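You operate a simulated robot arm through the tools that you are given. There is no shell and no other tool. Be economical: measure what you need, move in short steps, check, and stop when the job is done.

Carry out the task below with a simulated robot arm. There is one attempt and no reset: what you move stays moved.

TASK
Take the apple juice carton from the top of the small table and put it in the beige bowl. Then take the green cell and put it on top of the butter pat.
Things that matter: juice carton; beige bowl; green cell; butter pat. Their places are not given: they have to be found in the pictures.

It is judged by the outcome, as a careful person would: the job done as asked, and still so three seconds after it is handed in. It fails if anything else is knocked over, pushed out of place, dropped, spilled or broken.

THE ROBOT
A 7-joint arm with a two-finger parallel gripper, fixed in place. Base frame: the origin is at the foot of the arm, x ahead of it, y to its left, z up; the work surface is at about z = 0. Lengths are in cm, angles in degrees, forces in N, time in s.
With the tool pointing down near the work surface it reaches from about 22 to 58 cm from the base axis. Its first joint turns from -66.0 to 66.0 degrees. Payload 2.5 kg.
Tool frame: the origin (TCP) lies between the finger pads and is the grasp point; the fingertips stand 2.3 cm ahead of it; z points along the fingers, y is the line along which they close. The gripper opens to 9.4 cm. The fingers are 3.8 cm wide and 1 cm thick; the gripper's body (5.4 by 9.6 cm) begins 3.9 cm behind the TCP.
Orientation is that of the tool frame in the base frame, as a unit quaternion [w, x, y, z]. With the fingers straight down and closing along the base's y, the tool's x points along the base's -x, its y along +y and its z along -z.

THE INTERFACE
- The arm moves only by the tool send_rows. Its argument "targets" is a list of rows, each a list of 7 numbers: the turn, a rotation vector about the tool's x, y, z in degrees, then the shift along the tool's x, y, z in cm, then the closure, from 0 (fully open) to 1 (shut). In form: [[rx, ry, rz, dx, dy, dz, grip], ...]. A call has 1 to 20 rows; each row is the pose to reach, as a shift and turn from the pose commanded when the call began, along the tool's axes at that moment. A row lasts 0.2 s, in which the tool goes at most 5 cm and 8.6 degrees; a call with a longer step from one row to the next is refused whole, and so is a gripper value outside its range. A pose out of reach is approached as far as the arm can. The call stops where the force on the tool passes 40 N (or 10 N more than at its start, if that is more) or the arm is blocked; 0.2 s more then pass. The fingers move at their own pace (about 10.8 cm/s each) and stop on an object; they squeeze with about 29 N. The grip force told is the motor's: it shows also when the fingers shut on nothing. Time passes only in rows, and 0.2 s behind the last, so rows that repeat a pose let the fingers close. It gives the time, the measured TCP pose, the force on the tool (base axes), the opening and the grip force at its end, in the units of the frame above (readings bear some noise).
- Cameras (640 x 400 px; columns grow to the right, rows downward): "scene" is fixed at [13.35, -43.21, 52.74]; the picture's right is [0.61, -0.79, 0.00], its down [-0.56, -0.44, -0.70] and it looks along [0.55, 0.43, -0.71] (base axes); focal length 251 px, centre (320, 200). "wrist" rides on the gripper at [-3.9, 0, -4.4] in the tool frame; the picture's right is [0.00, -1.00, 0.00], its down [0.97, 0.00, -0.24] and it looks along [0.24, 0.00, 0.97] (tool axes); focal length 218 px, centre (320, 200).
- camera(camera): a new picture of that camera. No time passes.
- probe_pixels(camera, pixels): there is no depth. For up to 12 entries [column, row, z] of the newest picture of that camera ("zoom" is the newest enlarged one), the place [x, y] in the base frame at which the ray of that pixel passes the height z, good to about 0.2 cm. No time passes.
- zoom(camera, box): a new picture of the part [left, top, right, bottom] of that camera's present view, enlarged. No time passes.
- sign_off(): hands the job in; it is judged then, once.

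Work in short steps. Measure before you move; look again where a grasp or a placing could have gone wrong, and mend it. You have 80 turns and 38 pictures in all, the two below and enlarged ones among them. Open the gripper and draw the arm clear of the work before you hand the job in, unless the task says otherwise; then end with one line.

The tools are called after ">>>" as name(argument=value, ...) on one line, values as JSON. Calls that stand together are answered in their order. send_rows: Moves the arm, as the interface text tells. Its arguments: {"type":"object","properties":{"targets":{"type":"array","items":{"type":"array","items":{"type":"number"}}}},"required":["targets"]} The other tools are called the same way: camera (camera) takes a picture; probe_pixels (camera, pixels) gives the place at which the rays of pixels pass given heights; zoom (camera, box) takes an enlarged picture of a part of a camera's view; sign_off () hands the job in.

At the start:

```text
t: 0.0
eef_pos: [40.03, -3.85, 31.27]
orientation: [0.0, 0.0, 1.0, 0.0]
force: [0.1, 0.5, 0.7]
finger_gap: 9.41
finger_force: 0.1
```

scene: 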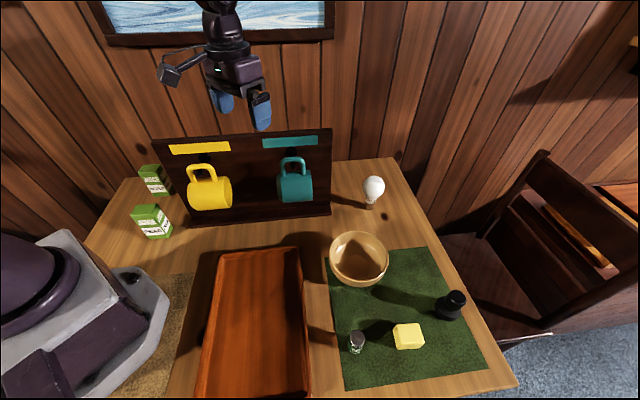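
wrist: 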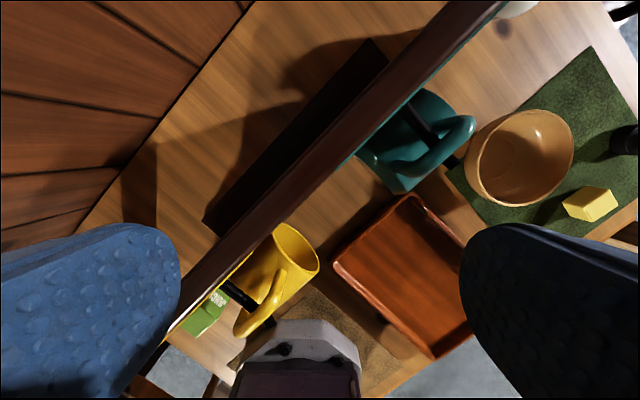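

Two green cartons show near (155,180) and (150,220), and a small cylinder at (357,342). I zoom in on them.

>>> zoom(camera="scene", box=[100, 140, 260, 260])

>>> zoom(camera="scene", box=[320, 220, 500, 380])

```text
3.33 times, centred on (180, 200) of scene
```

zoom: 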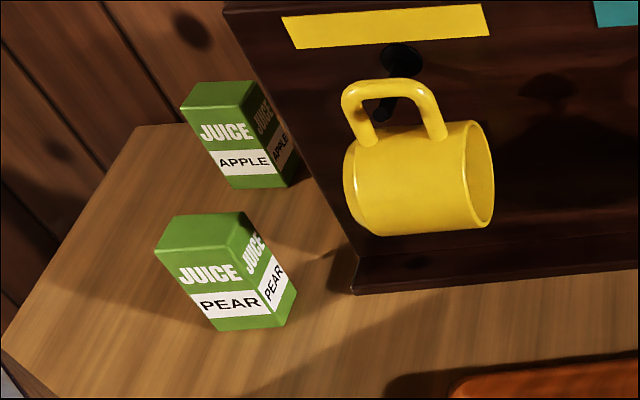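

```text
2.50 times, centred on (410, 300) of scene
```

zoom: 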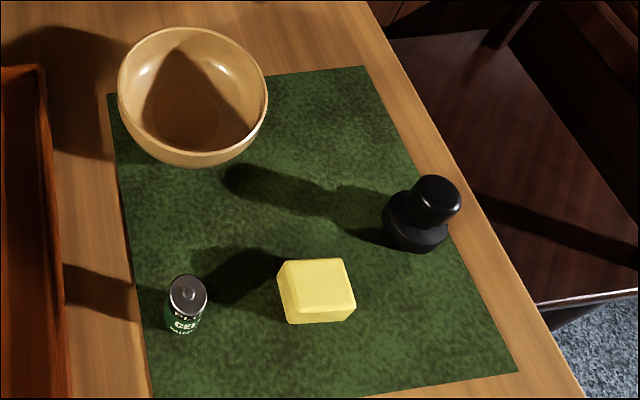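

The apple carton is the rear one, by the rack. I measure the cell, butter and bowl in this zoom, then zoom in tighter on the carton.

>>> probe_pixels(camera="zoom", pixels=[[188, 294, 5], [188, 294, 4], [183, 325, 0], [183, 335, 0], [278, 278, 3], [345, 259, 3], [356, 300, 3], [286, 323, 0], [345, 321, 0], [118, 90, 6], [267, 100, 6], [188, 118, 1]])

>>> zoom(camera="scene", box=[130, 155, 194, 195])

```text
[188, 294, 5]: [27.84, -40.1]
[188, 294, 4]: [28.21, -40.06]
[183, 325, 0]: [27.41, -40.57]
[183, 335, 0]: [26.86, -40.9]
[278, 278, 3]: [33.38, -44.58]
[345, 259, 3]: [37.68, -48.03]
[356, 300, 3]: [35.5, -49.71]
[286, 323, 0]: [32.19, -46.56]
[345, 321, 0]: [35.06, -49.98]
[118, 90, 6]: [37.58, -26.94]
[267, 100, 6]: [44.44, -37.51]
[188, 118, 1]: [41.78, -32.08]
```

```text
10.00 times, centred on (162, 175) of scene
```

zoom: 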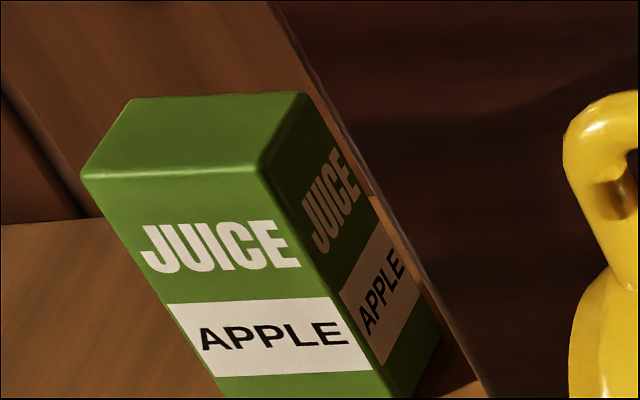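

Carton geometry needs its bottom in view too, so I take a slightly wider zoom.

>>> zoom(camera="scene", box=[125, 155, 221, 215])

```text
6.67 times, centred on (173, 185) of scene
```

zoom: 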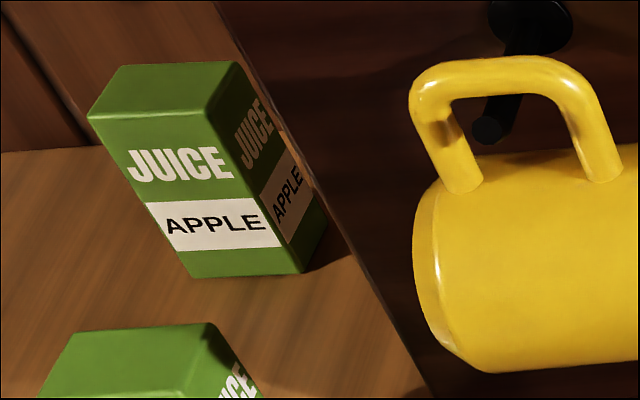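

>>> probe_pixels(camera="zoom", pixels=[[190, 278, 0], [301, 274, 0], [327, 222, 0], [88, 117, 9], [206, 111, 9], [236, 61, 9], [121, 67, 9], [206, 111, 10], [88, 117, 10], [206, 111, 8], [236, 61, 8], [121, 67, 8]])

>>> probe_pixels(camera="scene", pixels=[[151, 138, 30], [331, 127, 30], [190, 227, 0], [331, 214, 0], [152, 138, 25], [331, 127, 25], [186, 218, 2], [331, 206, 2], [138, 215, 8], [165, 230, 8], [147, 240, 0], [171, 236, 0]])

```text
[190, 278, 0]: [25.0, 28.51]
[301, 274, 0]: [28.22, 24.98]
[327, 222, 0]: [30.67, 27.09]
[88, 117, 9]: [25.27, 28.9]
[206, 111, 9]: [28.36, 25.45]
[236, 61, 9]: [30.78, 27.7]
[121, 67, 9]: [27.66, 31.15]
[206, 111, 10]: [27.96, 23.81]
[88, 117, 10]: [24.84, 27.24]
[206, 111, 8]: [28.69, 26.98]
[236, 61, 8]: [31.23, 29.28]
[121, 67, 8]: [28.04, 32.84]
```

```text
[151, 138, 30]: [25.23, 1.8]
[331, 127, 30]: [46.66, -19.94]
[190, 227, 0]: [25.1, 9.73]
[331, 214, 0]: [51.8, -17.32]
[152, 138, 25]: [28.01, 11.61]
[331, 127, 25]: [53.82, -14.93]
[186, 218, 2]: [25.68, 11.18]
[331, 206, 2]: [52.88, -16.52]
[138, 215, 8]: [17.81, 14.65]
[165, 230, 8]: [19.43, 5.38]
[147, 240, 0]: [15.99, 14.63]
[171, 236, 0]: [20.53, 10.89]
```

The apple carton's centre is at about (27.9, 27.8), it is about 9.2 tall, and its long side runs at -47.5°. I go above it, staying high over the rack and yawing about 43°.

>>> send_rows(targets=[[0, 0, -5.4, 1.52, 3.95, 0, 0], [0, 0, -10.7, 3.05, 7.9, 0, 0], [0, 0, -16, 4.57, 11.87, 0, 0], [0, 0, -21.4, 6.1, 15.8, 0, 0], [0, 0, -26.7, 7.6, 19.8, 0, 0], [0, 0, -32, 9.15, 23.7, 0, 0], [0, 0, -37.4, 10.7, 27.7, 0, 0], [0, 0, -42.7, 12.2, 31.65, 0, 0], [0, 0, -42.7, 12.2, 31.65, 0, 0]])

>>> camera(camera="wrist")

```text
t: 2.0
eef_pos: [27.82, 27.9, 31.27]
orientation: [0.001, -0.365, 0.931, 0.0]
force: [-0.3, -0.4, 0.6]
finger_gap: 9.4
finger_force: 0.2
```

```text
31 pictures are left
```

wrist: 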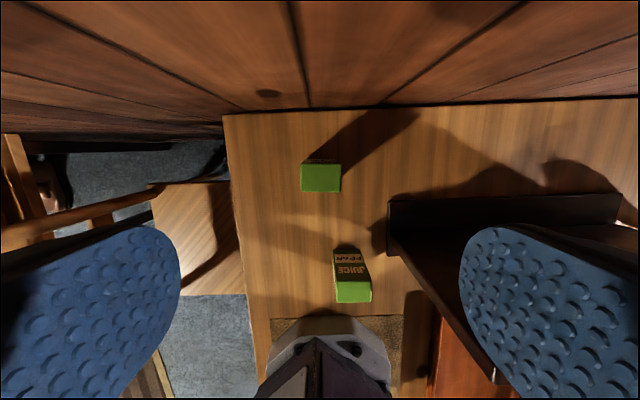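

The carton top spans about (301–341, 164–192). I check its centre, the wall foot and the rack's near corner.

>>> probe_pixels(camera="wrist", pixels=[[301, 164, 9.2], [341, 164, 9.2], [341, 192, 9.2], [301, 192, 9.2], [310, 108, 0], [388, 202, 24], [388, 202, 0], [388, 240, 0]])

>>> zoom(camera="wrist", box=[272, 150, 368, 210])

```text
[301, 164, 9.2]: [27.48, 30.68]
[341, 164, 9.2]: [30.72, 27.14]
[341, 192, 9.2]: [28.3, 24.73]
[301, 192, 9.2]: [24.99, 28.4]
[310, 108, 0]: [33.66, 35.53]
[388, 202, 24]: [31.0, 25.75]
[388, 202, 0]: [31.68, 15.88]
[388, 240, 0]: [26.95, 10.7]
```

```text
6.67 times, centred on (320, 180) of wrist
```

zoom: 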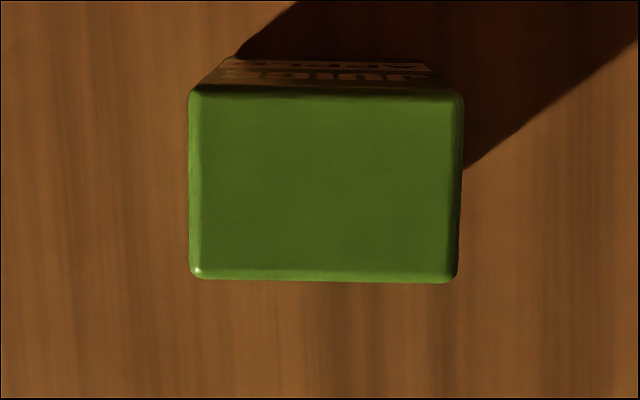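

Aligned to within 0.2 cm, with the wall about 9 cm away and the rack about 10 cm to the side. I descend to z≈6.8.

>>> send_rows(targets=[[0, 0, 0, 0.08, -0.12, 4.5, 0], [0, 0, 0, 0.08, -0.12, 9, 0], [0, 0, 0, 0.08, -0.12, 13.5, 0], [0, 0, 0, 0.08, -0.12, 17.5, 0], [0, 0, 0, 0.08, -0.12, 20.5, 0], [0, 0, 0, 0.08, -0.12, 22.5, 0], [0, 0, 0, 0.08, -0.12, 24.4, 0], [0, 0, 0, 0.08, -0.12, 24.4, 0]])

>>> camera(camera="wrist")

```text
t: 3.8
eef_pos: [27.79, 27.78, 6.72]
orientation: [0.0, -0.364, 0.931, 0.001]
force: [-0.3, -0.9, 0.6]
finger_gap: 9.41
finger_force: 0.1
```

```text
29 pictures are left
```

wrist: 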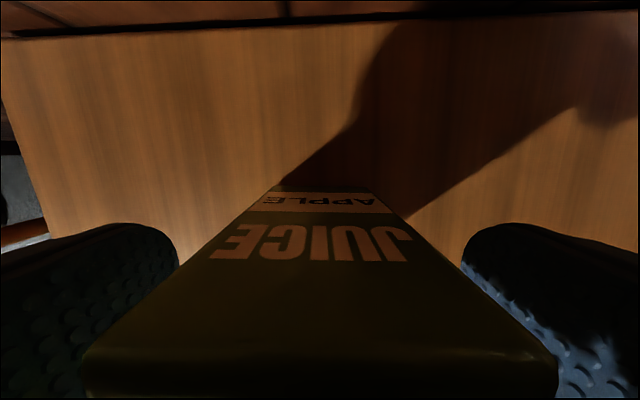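

The carton sits between the fingers. I close the gripper and lift to z≈35.

>>> send_rows(targets=[[0, 0, 0, 0, 0, 0, 0.6], [0, 0, 0, 0, 0, 0, 0.8], [0, 0, 0, 0, 0, 0, 0.8], [0, 0, 0, 0, 0, 0, 0.8], [0, 0, 0, 0, 0, -1, 0.8], [0, 0, 0, 0, 0, -3, 0.8], [0, 0, 0, 0, 0, -6, 0.8]])

```text
t: 5.4
eef_pos: [27.78, 27.81, 12.88]
orientation: [-0.001, -0.364, 0.931, 0.0]
force: [-0.8, -0.3, -2.3]
finger_gap: 4.98
finger_force: 28.7
```

Held (gap 4.98). I lift to z≈35.

>>> send_rows(targets=[[0, 0, 0, 0, 0, -4, 0.8], [0, 0, 0, 0, 0, -8, 0.8], [0, 0, 0, 0, 0, -12, 0.8], [0, 0, 0, 0, 0, -16, 0.8], [0, 0, 0, 0, 0, -20, 0.8], [0, 0, 0, 0, 0, -22.5, 0.8], [0, 0, 0, 0, 0, -22.5, 0.8]])

```text
t: 7.0
eef_pos: [27.8, 27.89, 35.46]
orientation: [0.0, -0.364, 0.931, 0.001]
force: [-0.3, 0.6, -1.7]
finger_gap: 5.01
finger_force: 29.0
```

Next I carry it at this height over the rack (top ≈24, carton bottom ≈28.5) to about (34,-8).

>>> send_rows(targets=[[0, 0, 5.86, 2.2, -3.4, 0, 0.8], [0, 0, 11.7, 4.4, -6.8, 0, 0.8], [0, 0, 17.6, 6.6, -10.2, 0, 0.8], [0, 0, 23.4, 8.8, -13.6, 0, 0.8], [0, 0, 29.3, 11, -17, 0, 0.8], [0, 0, 35.1, 13.2, -20.4, 0, 0.8], [0, 0, 41, 15.4, -23.8, 0, 0.8], [0, 0, 46.9, 17.6, -27.2, 0, 0.8], [0, 0, 52.7, 19.8, -30.6, 0, 0.8], [0, 0, 52.7, 19.8, -30.6, 0, 0.8]])

>>> camera(camera="wrist")

```text
t: 9.2
eef_pos: [34.15, -8.24, 35.52]
orientation: [0.001, 0.088, 0.996, 0.0]
force: [-1.1, 0.1, -2.5]
finger_gap: 5.0
finger_force: 29.5
```

```text
28 pictures are left
```

wrist: 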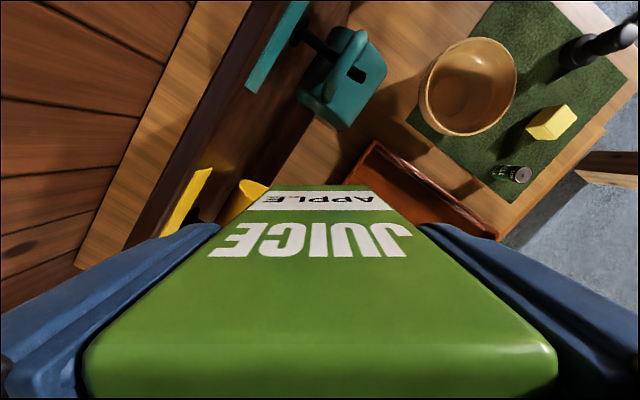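

I measure the bowl rim at two heights from this view.

>>> probe_pixels(camera="wrist", pixels=[[425, 83, 6], [518, 70, 6], [475, 38, 6], [468, 130, 6], [425, 83, 5], [518, 70, 5], [475, 38, 5], [470, 118, 5], [550, 120, 2], [560, 105, 3], [523, 175, 4.5], [465, 90, 1]])

>>> zoom(camera="wrist", box=[400, 20, 640, 220])

```text
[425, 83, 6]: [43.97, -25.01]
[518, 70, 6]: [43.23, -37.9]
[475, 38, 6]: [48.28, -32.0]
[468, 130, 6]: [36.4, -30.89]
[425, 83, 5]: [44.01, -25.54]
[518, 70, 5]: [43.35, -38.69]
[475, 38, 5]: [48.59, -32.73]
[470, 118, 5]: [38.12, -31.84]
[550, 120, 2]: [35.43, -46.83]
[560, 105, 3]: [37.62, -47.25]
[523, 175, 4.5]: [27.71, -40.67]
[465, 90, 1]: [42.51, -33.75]
```

```text
2.00 times, centred on (520, 120) of wrist
```

zoom: 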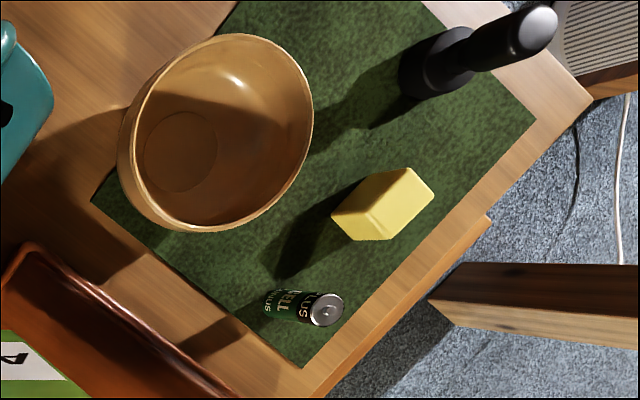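

>>> probe_pixels(camera="zoom", pixels=[[180, 152, 0.5], [180, 152, 1.0], [143, 152, 0.7], [217, 148, 0.7], [130, 150, 6], [313, 105, 6], [237, 33, 6], [190, 230, 6], [130, 150, 7], [313, 105, 7], [237, 33, 7], [190, 230, 7]])

>>> zoom(camera="scene", box=[312, 220, 408, 290])

```text
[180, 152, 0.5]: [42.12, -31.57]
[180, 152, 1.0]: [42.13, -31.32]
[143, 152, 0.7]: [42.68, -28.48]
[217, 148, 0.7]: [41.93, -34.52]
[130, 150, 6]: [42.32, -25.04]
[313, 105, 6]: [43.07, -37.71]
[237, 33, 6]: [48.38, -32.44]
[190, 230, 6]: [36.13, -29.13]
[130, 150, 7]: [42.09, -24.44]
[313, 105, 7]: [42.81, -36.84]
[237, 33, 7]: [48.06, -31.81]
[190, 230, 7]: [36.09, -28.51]
```

```text
5.71 times, centred on (360, 255) of scene
```

zoom: 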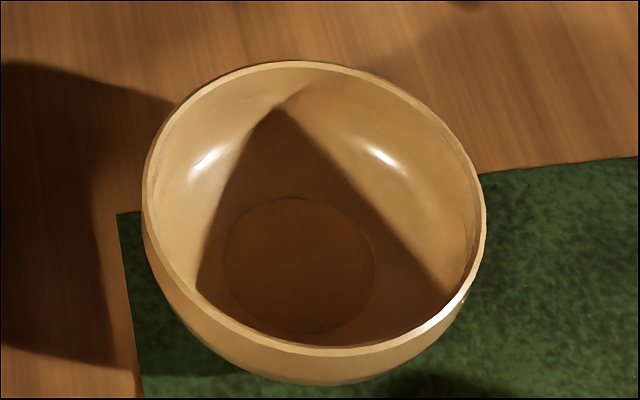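

>>> probe_pixels(camera="zoom", pixels=[[299, 265, 0.7], [223, 265, 0.7], [375, 265, 0.7], [144, 185, 6], [486, 220, 6], [303, 61, 6], [325, 350, 6], [303, 61, 5.5], [325, 352, 5.5]])

```text
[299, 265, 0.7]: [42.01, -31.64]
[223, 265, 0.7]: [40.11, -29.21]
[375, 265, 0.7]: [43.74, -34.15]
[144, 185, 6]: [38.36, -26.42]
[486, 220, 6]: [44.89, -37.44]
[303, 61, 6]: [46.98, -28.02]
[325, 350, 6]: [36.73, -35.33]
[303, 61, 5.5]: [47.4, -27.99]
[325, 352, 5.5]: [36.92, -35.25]
```

The bowl's centre is at about (42.05,-31.5), its floor radius is 3 and its rim is at z≈6. I carry the carton above it and descend a little at the end.

>>> send_rows(targets=[[0, 0, 4.5, -1.98, -3.6, 0, 0.8], [0, 0, 9, -3.96, -7.19, 0, 0.8], [0, 0, 13.4, -5.94, -10.79, 0, 0.8], [0, 0, 17.9, -7.92, -14.38, 2.5, 0.8], [0, 0, 22.4, -9.9, -17.98, 5, 0.8], [0, 0, 26.8, -11.88, -21.57, 7.5, 0.8], [0, 0, 26.8, -11.88, -21.57, 11, 0.8], [0, 0, 26.8, -11.88, -21.57, 14, 0.8], [0, 0, 26.8, -11.88, -21.57, 14, 0.8]])

>>> camera(camera="scene")

>>> camera(camera="wrist")

```text
t: 11.2
eef_pos: [42.07, -31.7, 21.25]
orientation: [0.0, 0.316, 0.949, 0.0]
force: [-0.2, -0.8, -2.4]
finger_gap: 4.98
finger_force: 28.9
```

```text
25 pictures are left
```

scene: 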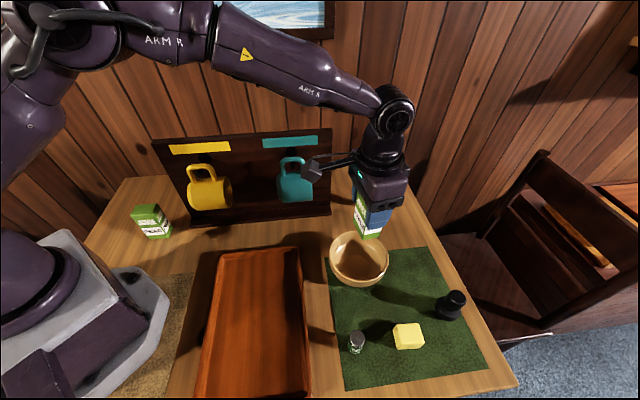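

```text
24 pictures are left
```

wrist: 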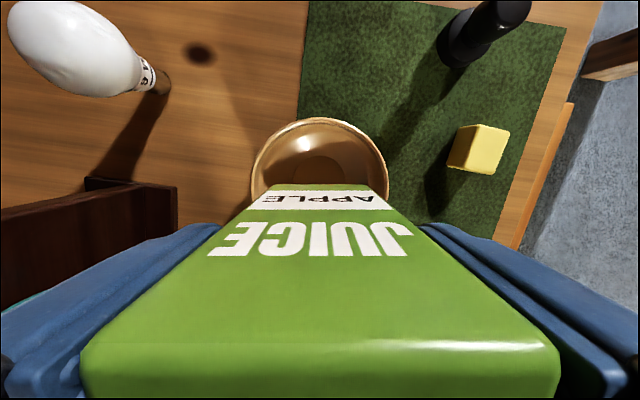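

Centred over the bowl. I lower the carton to just above the bowl floor, slowing near the end.

>>> send_rows(targets=[[0, 0, 0, 0.12, 0.16, 4, 0.8], [0, 0, 0, 0.12, 0.16, 7.5, 0.8], [0, 0, 0, 0.12, 0.16, 10, 0.8], [0, 0, 0, 0.12, 0.16, 11.8, 0.8], [0, 0, 0, 0.12, 0.16, 12.8, 0.8], [0, 0, 0, 0.12, 0.16, 13.4, 0.8], [0, 0, 0, 0.12, 0.16, 13.4, 0.8]])

>>> zoom(camera="scene", box=[300, 170, 440, 300])

```text
t: 12.8
eef_pos: [41.98, -31.34, 8.02]
orientation: [0.0, 0.316, 0.949, 0.0]
force: [0.0, -0.5, -2.2]
finger_gap: 4.99
finger_force: 29.3
```

```text
3.08 times, centred on (370, 235) of scene
```

zoom: 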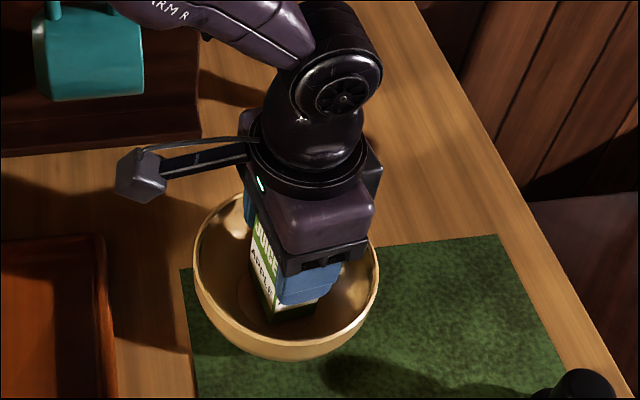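

>>> send_rows(targets=[[0, 0, 0, 0, -0.1, 0.2, 0.8], [0, 0, 0, 0, -0.1, 0.4, 0.8], [0, 0, 0, 0, -0.1, 0.5, 0.8]])

```text
t: 13.6
eef_pos: [41.96, -31.46, 7.48]
orientation: [0.0, 0.316, 0.949, 0.0]
force: [-1.2, 0.6, 0.1]
finger_gap: 4.98
finger_force: 28.6
```

The weight has come off (Fz −2.2→0.1), so the carton is on the bowl floor. I open partly, then rise straight up.

>>> send_rows(targets=[[0, 0, 0, 0, 0, 0, 0.4], [0, 0, 0, 0, 0, 0, 0.3], [0, 0, 0, 0, 0, 0, 0.3], [0, 0, 0, 0, 0, -1, 0.3], [0, 0, 0, 0, 0, -3, 0.3], [0, 0, 0, 0, 0, -6, 0.3], [0, 0, 0, 0, 0, -10, 0.3], [0, 0, 0, 0, 0, -14, 0.1], [0, 0, 0, 0, 0, -14, 0]])

>>> camera(camera="wrist")

>>> zoom(camera="scene", box=[300, 170, 440, 300])

```text
t: 15.6
eef_pos: [42.12, -31.41, 21.43]
orientation: [0.0, 0.317, 0.949, 0.0]
force: [0.5, -0.4, -0.4]
finger_gap: 9.35
finger_force: 0.1
```

```text
22 pictures are left
```

wrist: 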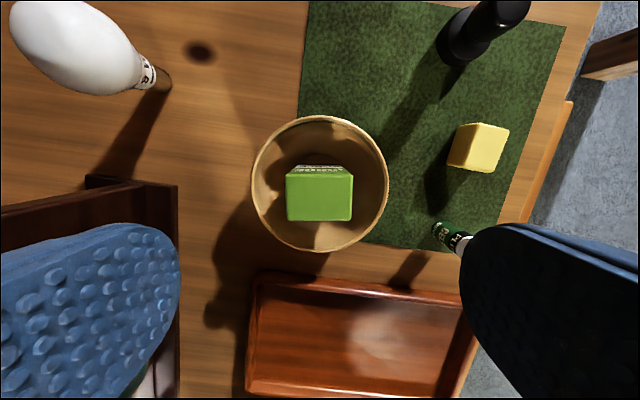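

```text
3.08 times, centred on (370, 235) of scene
```

zoom: 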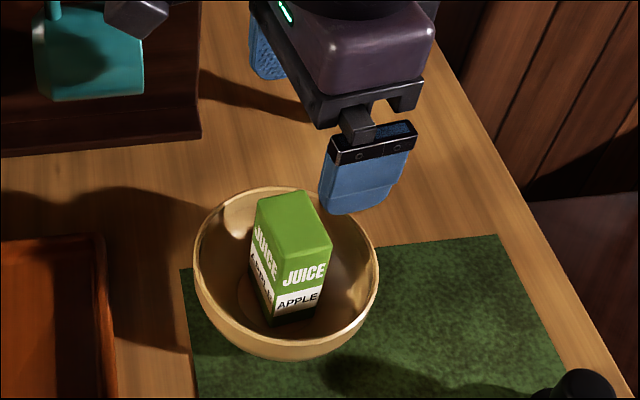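

The carton stands in the bowl. I measure butter, mill and cell from this wrist picture.

>>> probe_pixels(camera="wrist", pixels=[[447, 165, 0], [457, 125, 3], [509, 128, 3], [495, 174, 3], [450, 168, 3], [438, 50, 0], [470, 66, 0], [515, 10, 8], [434, 228, 0], [445, 247, 0], [470, 280, 3], [262, 275, 3]])

>>> zoom(camera="wrist", box=[400, 60, 560, 260])

```text
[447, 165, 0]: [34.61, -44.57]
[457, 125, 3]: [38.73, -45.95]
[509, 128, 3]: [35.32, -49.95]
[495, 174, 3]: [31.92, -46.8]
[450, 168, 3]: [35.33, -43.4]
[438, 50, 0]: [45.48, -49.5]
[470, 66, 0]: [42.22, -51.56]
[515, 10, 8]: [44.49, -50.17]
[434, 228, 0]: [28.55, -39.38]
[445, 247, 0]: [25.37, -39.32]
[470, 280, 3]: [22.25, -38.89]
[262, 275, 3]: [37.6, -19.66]
```

```text
2.00 times, centred on (480, 160) of wrist
```

zoom: 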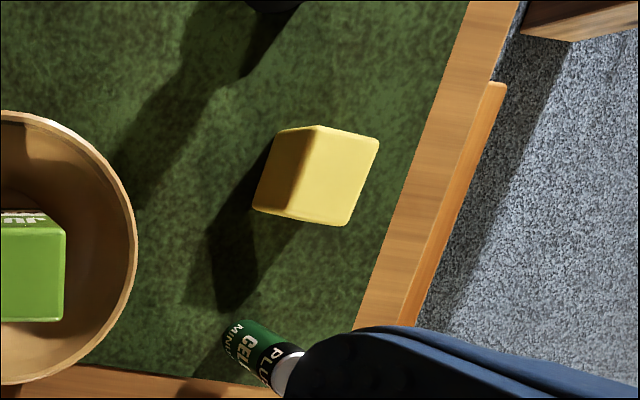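

I move above the cell at about (27.6,-40.4), keeping height, to measure it.

>>> send_rows(targets=[[0, 0, 4.7, 1.55, -3.98, 0, 0], [0, 0, 9.4, 3.1, -7.95, 0, 0], [0, 0, 14.1, 4.65, -11.9, 0, 0], [0, 0, 18.8, 6.2, -15.9, 0, 0], [0, 0, 18.8, 6.2, -15.9, 0, 0]])

>>> camera(camera="wrist")

>>> zoom(camera="scene", box=[325, 310, 437, 380])

```text
t: 16.8
eef_pos: [27.58, -40.42, 21.48]
orientation: [0.0, 0.467, 0.884, 0.0]
force: [-0.1, 0.6, -0.4]
finger_gap: 9.39
finger_force: 0.0
```

```text
19 pictures are left
```

wrist: 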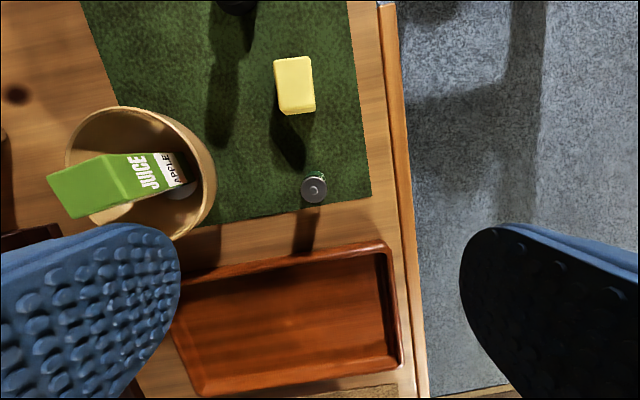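

```text
5.71 times, centred on (381, 345) of scene
```

zoom: 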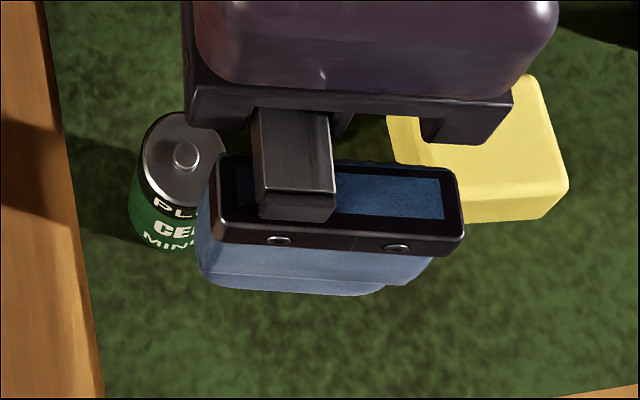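

>>> zoom(camera="wrist", box=[250, 45, 378, 215])

```text
2.35 times, centred on (314, 130) of wrist
```

zoom: 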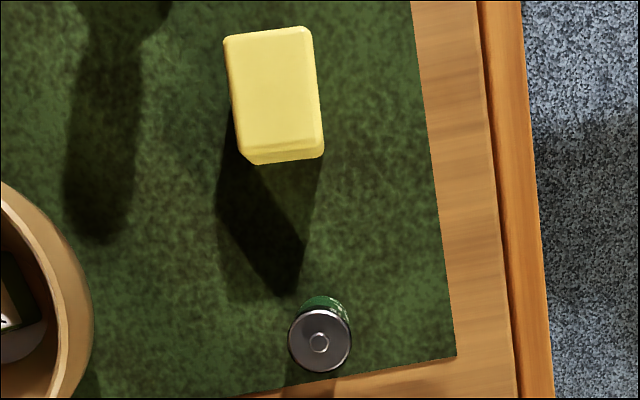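

>>> probe_pixels(camera="zoom", pixels=[[320, 341, 5], [320, 341, 4], [289, 341, 4.5], [351, 341, 4.5], [325, 297, 0], [224, 40, 3], [304, 27, 3], [323, 150, 3], [240, 157, 3], [323, 157, 0], [257, 165, 0], [275, 92, 3]])

>>> probe_pixels(camera="scene", pixels=[[357.6, 337.6, 5], [357.6, 337.6, 4]])

```text
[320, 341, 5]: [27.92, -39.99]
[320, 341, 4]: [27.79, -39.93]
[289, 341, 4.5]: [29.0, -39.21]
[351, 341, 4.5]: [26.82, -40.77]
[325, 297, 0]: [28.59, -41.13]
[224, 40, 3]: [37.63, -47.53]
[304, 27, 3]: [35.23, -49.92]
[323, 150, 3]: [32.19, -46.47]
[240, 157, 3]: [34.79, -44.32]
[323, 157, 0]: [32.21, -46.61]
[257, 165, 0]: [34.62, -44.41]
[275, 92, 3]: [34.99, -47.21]
```

```text
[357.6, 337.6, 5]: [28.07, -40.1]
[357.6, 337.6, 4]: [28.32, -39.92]
```

The cell is at about (27.9,-40.0), height 5, Ø2.65. The butter top is at about (34.95,-47.05, 3), radius ≈58.6, which is near the reach limit. I test that reach empty-handed at z≈10 first.

>>> send_rows(targets=[[0, 0, 0, -3.2, 0.77, 2, 0], [0, 0, -1, -6.4, 1.54, 5, 0], [0, 0, -2, -9.57, 2.31, 8, 0], [0, 0, -2, -9.57, 2.31, 11.5, 0], [0, 0, -2, -9.57, 2.31, 11.5, 0]])

```text
t: 18.0
eef_pos: [34.87, -47.19, 9.78]
orientation: [0.0, 0.451, 0.893, 0.001]
force: [0.1, 1.3, 0.0]
finger_gap: 9.43
finger_force: 0.0
```

>>> send_rows(targets=[[0, 0, 0, 0, 0, 1.5, 0], [0, 0, 0, 0, 0, 2.8, 0], [0, 0, 0, 0, 0, 2.8, 0]])

>>> camera(camera="wrist")

```text
t: 18.8
eef_pos: [34.91, -47.05, 7.1]
orientation: [0.001, 0.451, 0.892, 0.0]
force: [0.5, 0.2, 0.2]
finger_gap: 9.4
finger_force: 0.1
```

```text
16 pictures are left
```

wrist: 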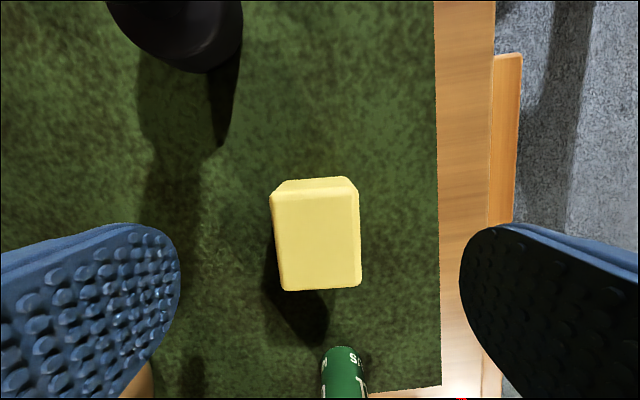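

The reach is fine. I measure the butter top precisely here.

>>> probe_pixels(camera="wrist", pixels=[[272, 194, 3], [356, 189, 3], [361, 286, 3], [282, 291, 3], [318, 240, 3], [318, 240, 2.5]])

```text
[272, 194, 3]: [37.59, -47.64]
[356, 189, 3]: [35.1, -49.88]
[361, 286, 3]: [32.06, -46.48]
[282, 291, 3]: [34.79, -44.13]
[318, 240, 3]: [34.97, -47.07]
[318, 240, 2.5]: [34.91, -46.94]
```

I lift and move back above the cell, holding this yaw.

>>> send_rows(targets=[[0, 0, 0, 0, 0, -4, 0], [0, 0, 0, 2.0, -0.3, -7, 0], [0, 0, 0, 6, -0.9, -7, 0], [0, 0, 0, 9.83, -1.46, -7, 0], [0, 0, 0, 9.83, -1.46, -7, 0]])

>>> zoom(camera="wrist", box=[240, 140, 400, 300])

```text
t: 20.0
eef_pos: [27.72, -40.01, 14.04]
orientation: [0.001, 0.451, 0.893, 0.0]
force: [0.1, -0.2, -0.6]
finger_gap: 9.41
finger_force: 0.1
```

```text
2.50 times, centred on (320, 220) of wrist
```

zoom: 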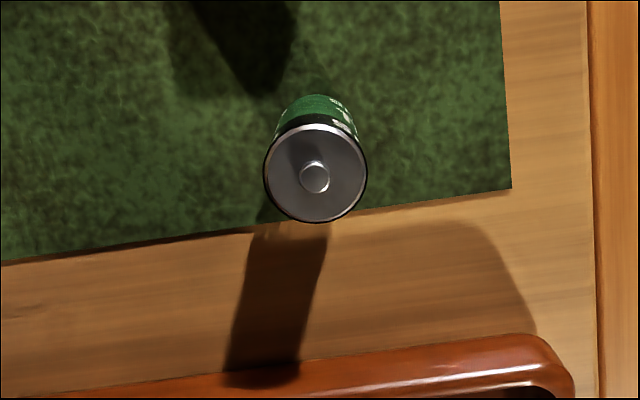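

>>> probe_pixels(camera="zoom", pixels=[[315, 174, 5], [264, 174, 5], [367, 174, 5], [315, 223, 5], [315, 124, 5], [320, 94, 0], [320, 345, 2.5]])

```text
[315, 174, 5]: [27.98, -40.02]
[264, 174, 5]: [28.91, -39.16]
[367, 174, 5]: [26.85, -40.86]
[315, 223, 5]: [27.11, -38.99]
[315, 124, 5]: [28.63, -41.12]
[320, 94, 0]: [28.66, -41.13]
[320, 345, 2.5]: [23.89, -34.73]
```

The cell's axis is at (27.9,-40.03) and it is vertical. I descend to z≈3.7, close, and lift slightly.

>>> send_rows(targets=[[0, 0, 0, -0.12, 0.13, 4, 0], [0, 0, 0, -0.12, 0.13, 7, 0], [0, 0, 0, -0.12, 0.13, 9, 0], [0, 0, 0, -0.12, 0.13, 10.3, 0], [0, 0, 0, -0.12, 0.13, 10.3, 0.3], [0, 0, 0, -0.12, 0.13, 10.3, 0.6], [0, 0, 0, -0.12, 0.13, 10.3, 0.9], [0, 0, 0, -0.12, 0.13, 10.3, 0.9], [0, 0, 0, -0.12, 0.13, 10.3, 0.9]])

>>> camera(camera="wrist")

```text
t: 22.0
eef_pos: [27.8, -40.04, 3.82]
orientation: [0.001, 0.451, 0.893, 0.0]
force: [0.5, 0.5, 0.0]
finger_gap: 2.49
finger_force: 29.0
```

```text
14 pictures are left
```

wrist: 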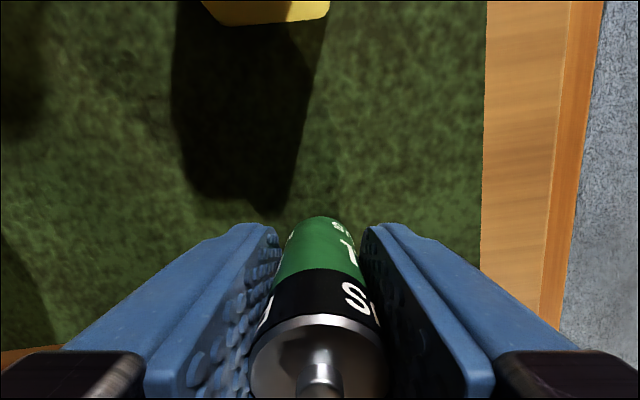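

Gripped (gap 2.49). I lift to z≈10.8 and move over the butter centre.

>>> send_rows(targets=[[0, 0, 0, 0, 0, -1, 0.9], [0, 0, 0, 0, 0, -4, 0.9], [0, 0, 0, 0, 0, -7, 0.9], [0, 0, 0, -3.3, 0.52, -7, 0.9], [0, 0, 0, -6.6, 1.04, -7, 0.9], [0, 0, 0, -9.86, 1.56, -7, 0.9], [0, 0, 0, -9.86, 1.56, -7, 0.9], [0, 0, 0, -9.86, 1.56, -7, 0.9]])

>>> zoom(camera="scene", box=[350, 280, 462, 370])

>>> camera(camera="wrist")

```text
t: 23.8
eef_pos: [35.24, -47.26, 10.66]
orientation: [0.0, 0.451, 0.892, 0.0]
force: [-0.5, 0.2, -0.6]
finger_gap: 2.5
finger_force: 29.2
```

```text
4.44 times, centred on (406, 325) of scene
```

zoom: 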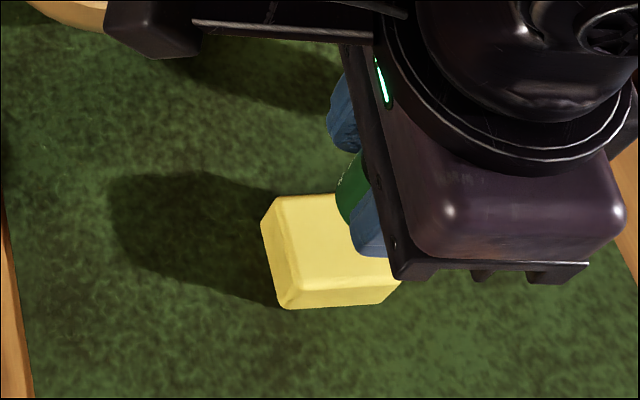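

```text
12 pictures are left
```

wrist: 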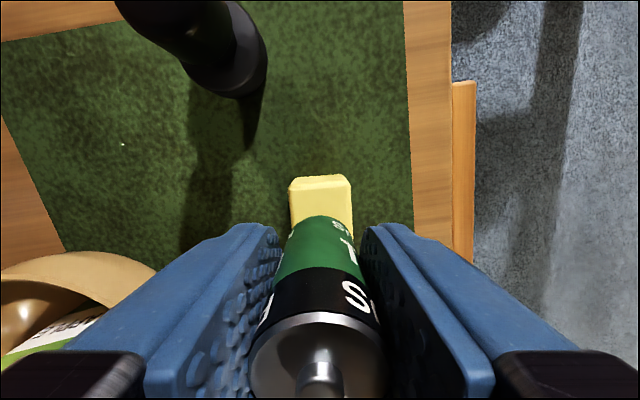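

Slightly past centre, so I correct by about 0.25 cm and lower to just above the butter top.

>>> send_rows(targets=[[0, 0, 0, 0.24, -0.07, 1.2, 0.9], [0, 0, 0, 0.24, -0.07, 2.4, 0.9], [0, 0, 0, 0.24, -0.07, 3.2, 0.9], [0, 0, 0, 0.24, -0.07, 3.5, 0.9], [0, 0, 0, 0.24, -0.07, 3.5, 0.9]])

>>> zoom(camera="scene", box=[350, 280, 462, 370])

>>> camera(camera="wrist")

```text
t: 25.0
eef_pos: [34.9, -47.0, 7.33]
orientation: [-0.001, 0.451, 0.893, 0.0]
force: [-1.0, 0.5, -1.5]
finger_gap: 2.48
finger_force: 29.0
```

```text
4.44 times, centred on (406, 325) of scene
```

zoom: 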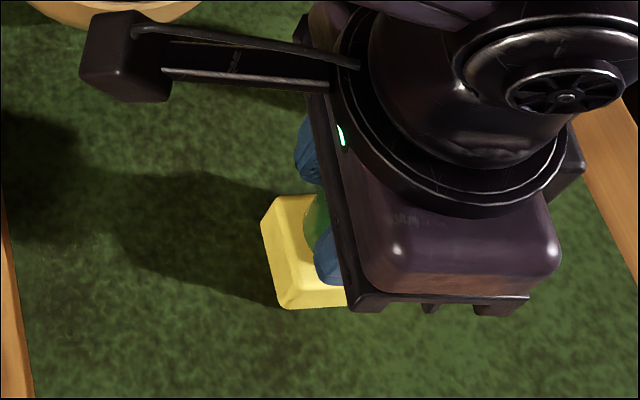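

```text
10 pictures are left
```

wrist: 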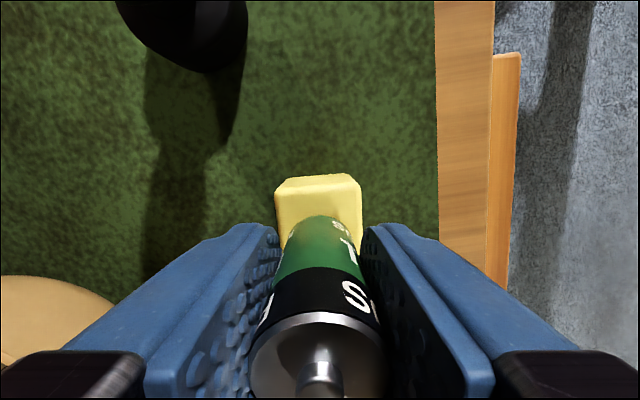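

Well centred. I lower in tiny steps until contact.

>>> send_rows(targets=[[0, 0, 0, 0, 0, 0.15, 0.9], [0, 0, 0, 0, 0, 0.3, 0.9], [0, 0, 0, 0, 0, 0.4, 0.9], [0, 0, 0, 0, 0, 0.4, 0.9]])

```text
t: 26.0
eef_pos: [34.93, -46.97, 7.23]
orientation: [0.002, 0.451, 0.893, -0.001]
force: [-2.1, 3.0, 17.2]
finger_gap: 2.51
finger_force: 29.7
```

Firm contact (17 N). I back off a little to take the pressure off before releasing.

>>> send_rows(targets=[[0, 0, 0, 0, 0, -0.15, 0.9], [0, 0, 0, 0, 0, -0.25, 0.9], [0, 0, 0, 0, 0, -0.25, 0.9]])

```text
t: 26.8
eef_pos: [34.98, -46.76, 7.23]
orientation: [-0.001, 0.451, 0.892, 0.001]
force: [2.6, -3.1, 9.9]
finger_gap: 2.49
finger_force: 29.1
```

>>> send_rows(targets=[[0, 0, 0, 0, 0, -0.1, 0.9], [0, 0, 0, 0, 0, -0.2, 0.9], [0, 0, 0, 0, 0, -0.2, 0.9]])

```text
t: 27.6
eef_pos: [34.84, -46.78, 7.4]
orientation: [-0.001, 0.451, 0.893, 0.001]
force: [0.4, -0.4, -0.9]
finger_gap: 2.49
finger_force: 28.5
```

Fz is about the cell's own weight, so it is at or barely off the surface. I lower 0.08, open gently and look.

>>> send_rows(targets=[[0, 0, 0, 0, 0, 0.1, 0.9], [0, 0, 0, 0, 0, 0.1, 0.9], [0, 0, 0, 0, 0, 0.1, 0.7], [0, 0, 0, 0, 0, 0.1, 0.6], [0, 0, 0, 0, 0, 0.1, 0.5], [0, 0, 0, 0, 0, 0.1, 0.5]])

>>> camera(camera="wrist")

```text
t: 29.0
eef_pos: [34.93, -46.78, 7.23]
orientation: [0.0, 0.451, 0.892, 0.0]
force: [0.9, 0.6, -0.5]
finger_gap: 4.69
finger_force: 0.0
```

```text
9 pictures are left
```

wrist: 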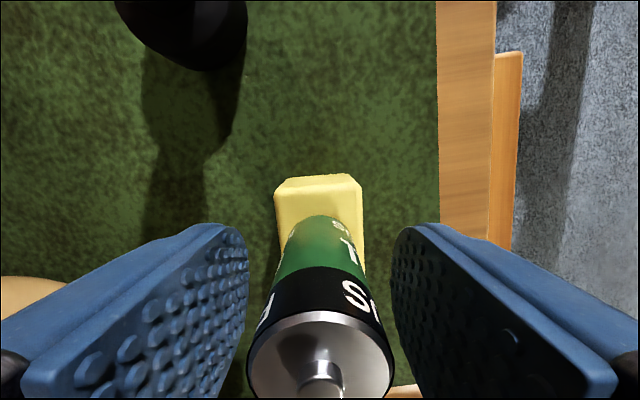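

The cell stands free on the butter. I rise straight up, then draw back toward the base.

>>> send_rows(targets=[[0, 0, 0, 0, 0, -1, 0.5], [0, 0, 0, 0, 0, -3, 0.5], [0, 0, 0, 0, 0, -6, 0.4], [0, 0, 0, 0, 0, -10, 0.2], [0, 0, 0, 0, 0, -14, 0], [0, 0, 0, 4, 0, -16, 0], [0, 0, 0, 8.5, 0, -17, 0], [0, 0, 0, 13, 0, -18, 0], [0, 0, 0, 17, 0, -18, 0], [0, 0, 0, 17, 0, -18, 0]])

>>> camera(camera="scene")

>>> zoom(camera="scene", box=[320, 220, 480, 380])

```text
t: 31.2
eef_pos: [24.55, -33.08, 25.23]
orientation: [0.001, 0.451, 0.893, 0.0]
force: [0.5, -0.4, 0.3]
finger_gap: 9.42
finger_force: 0.1
```

```text
8 pictures are left
```

scene: 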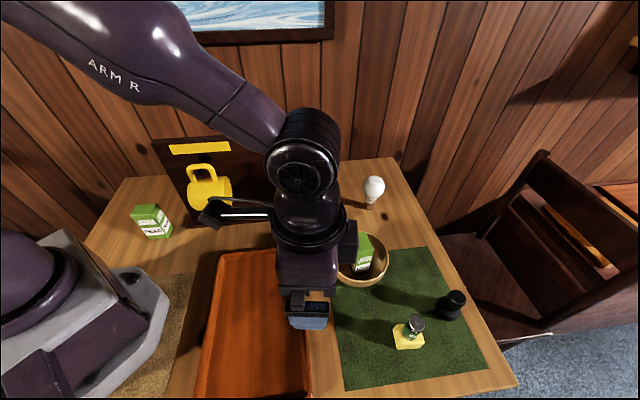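

```text
2.50 times, centred on (400, 300) of scene
```

zoom: 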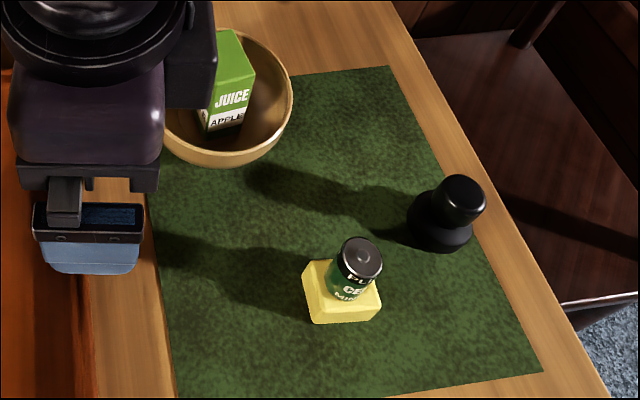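

Both items are in place: the carton upright in the bowl, the cell upright on the butter, nothing else moved, and the arm is clear with the gripper open. Handing in.

>>> sign_off()

```text
The job is handed in.
```

The apple juice carton is standing in the beige bowl and the green cell is standing on top of the butter pat; the job is handed in, with the gripper open and the arm clear.
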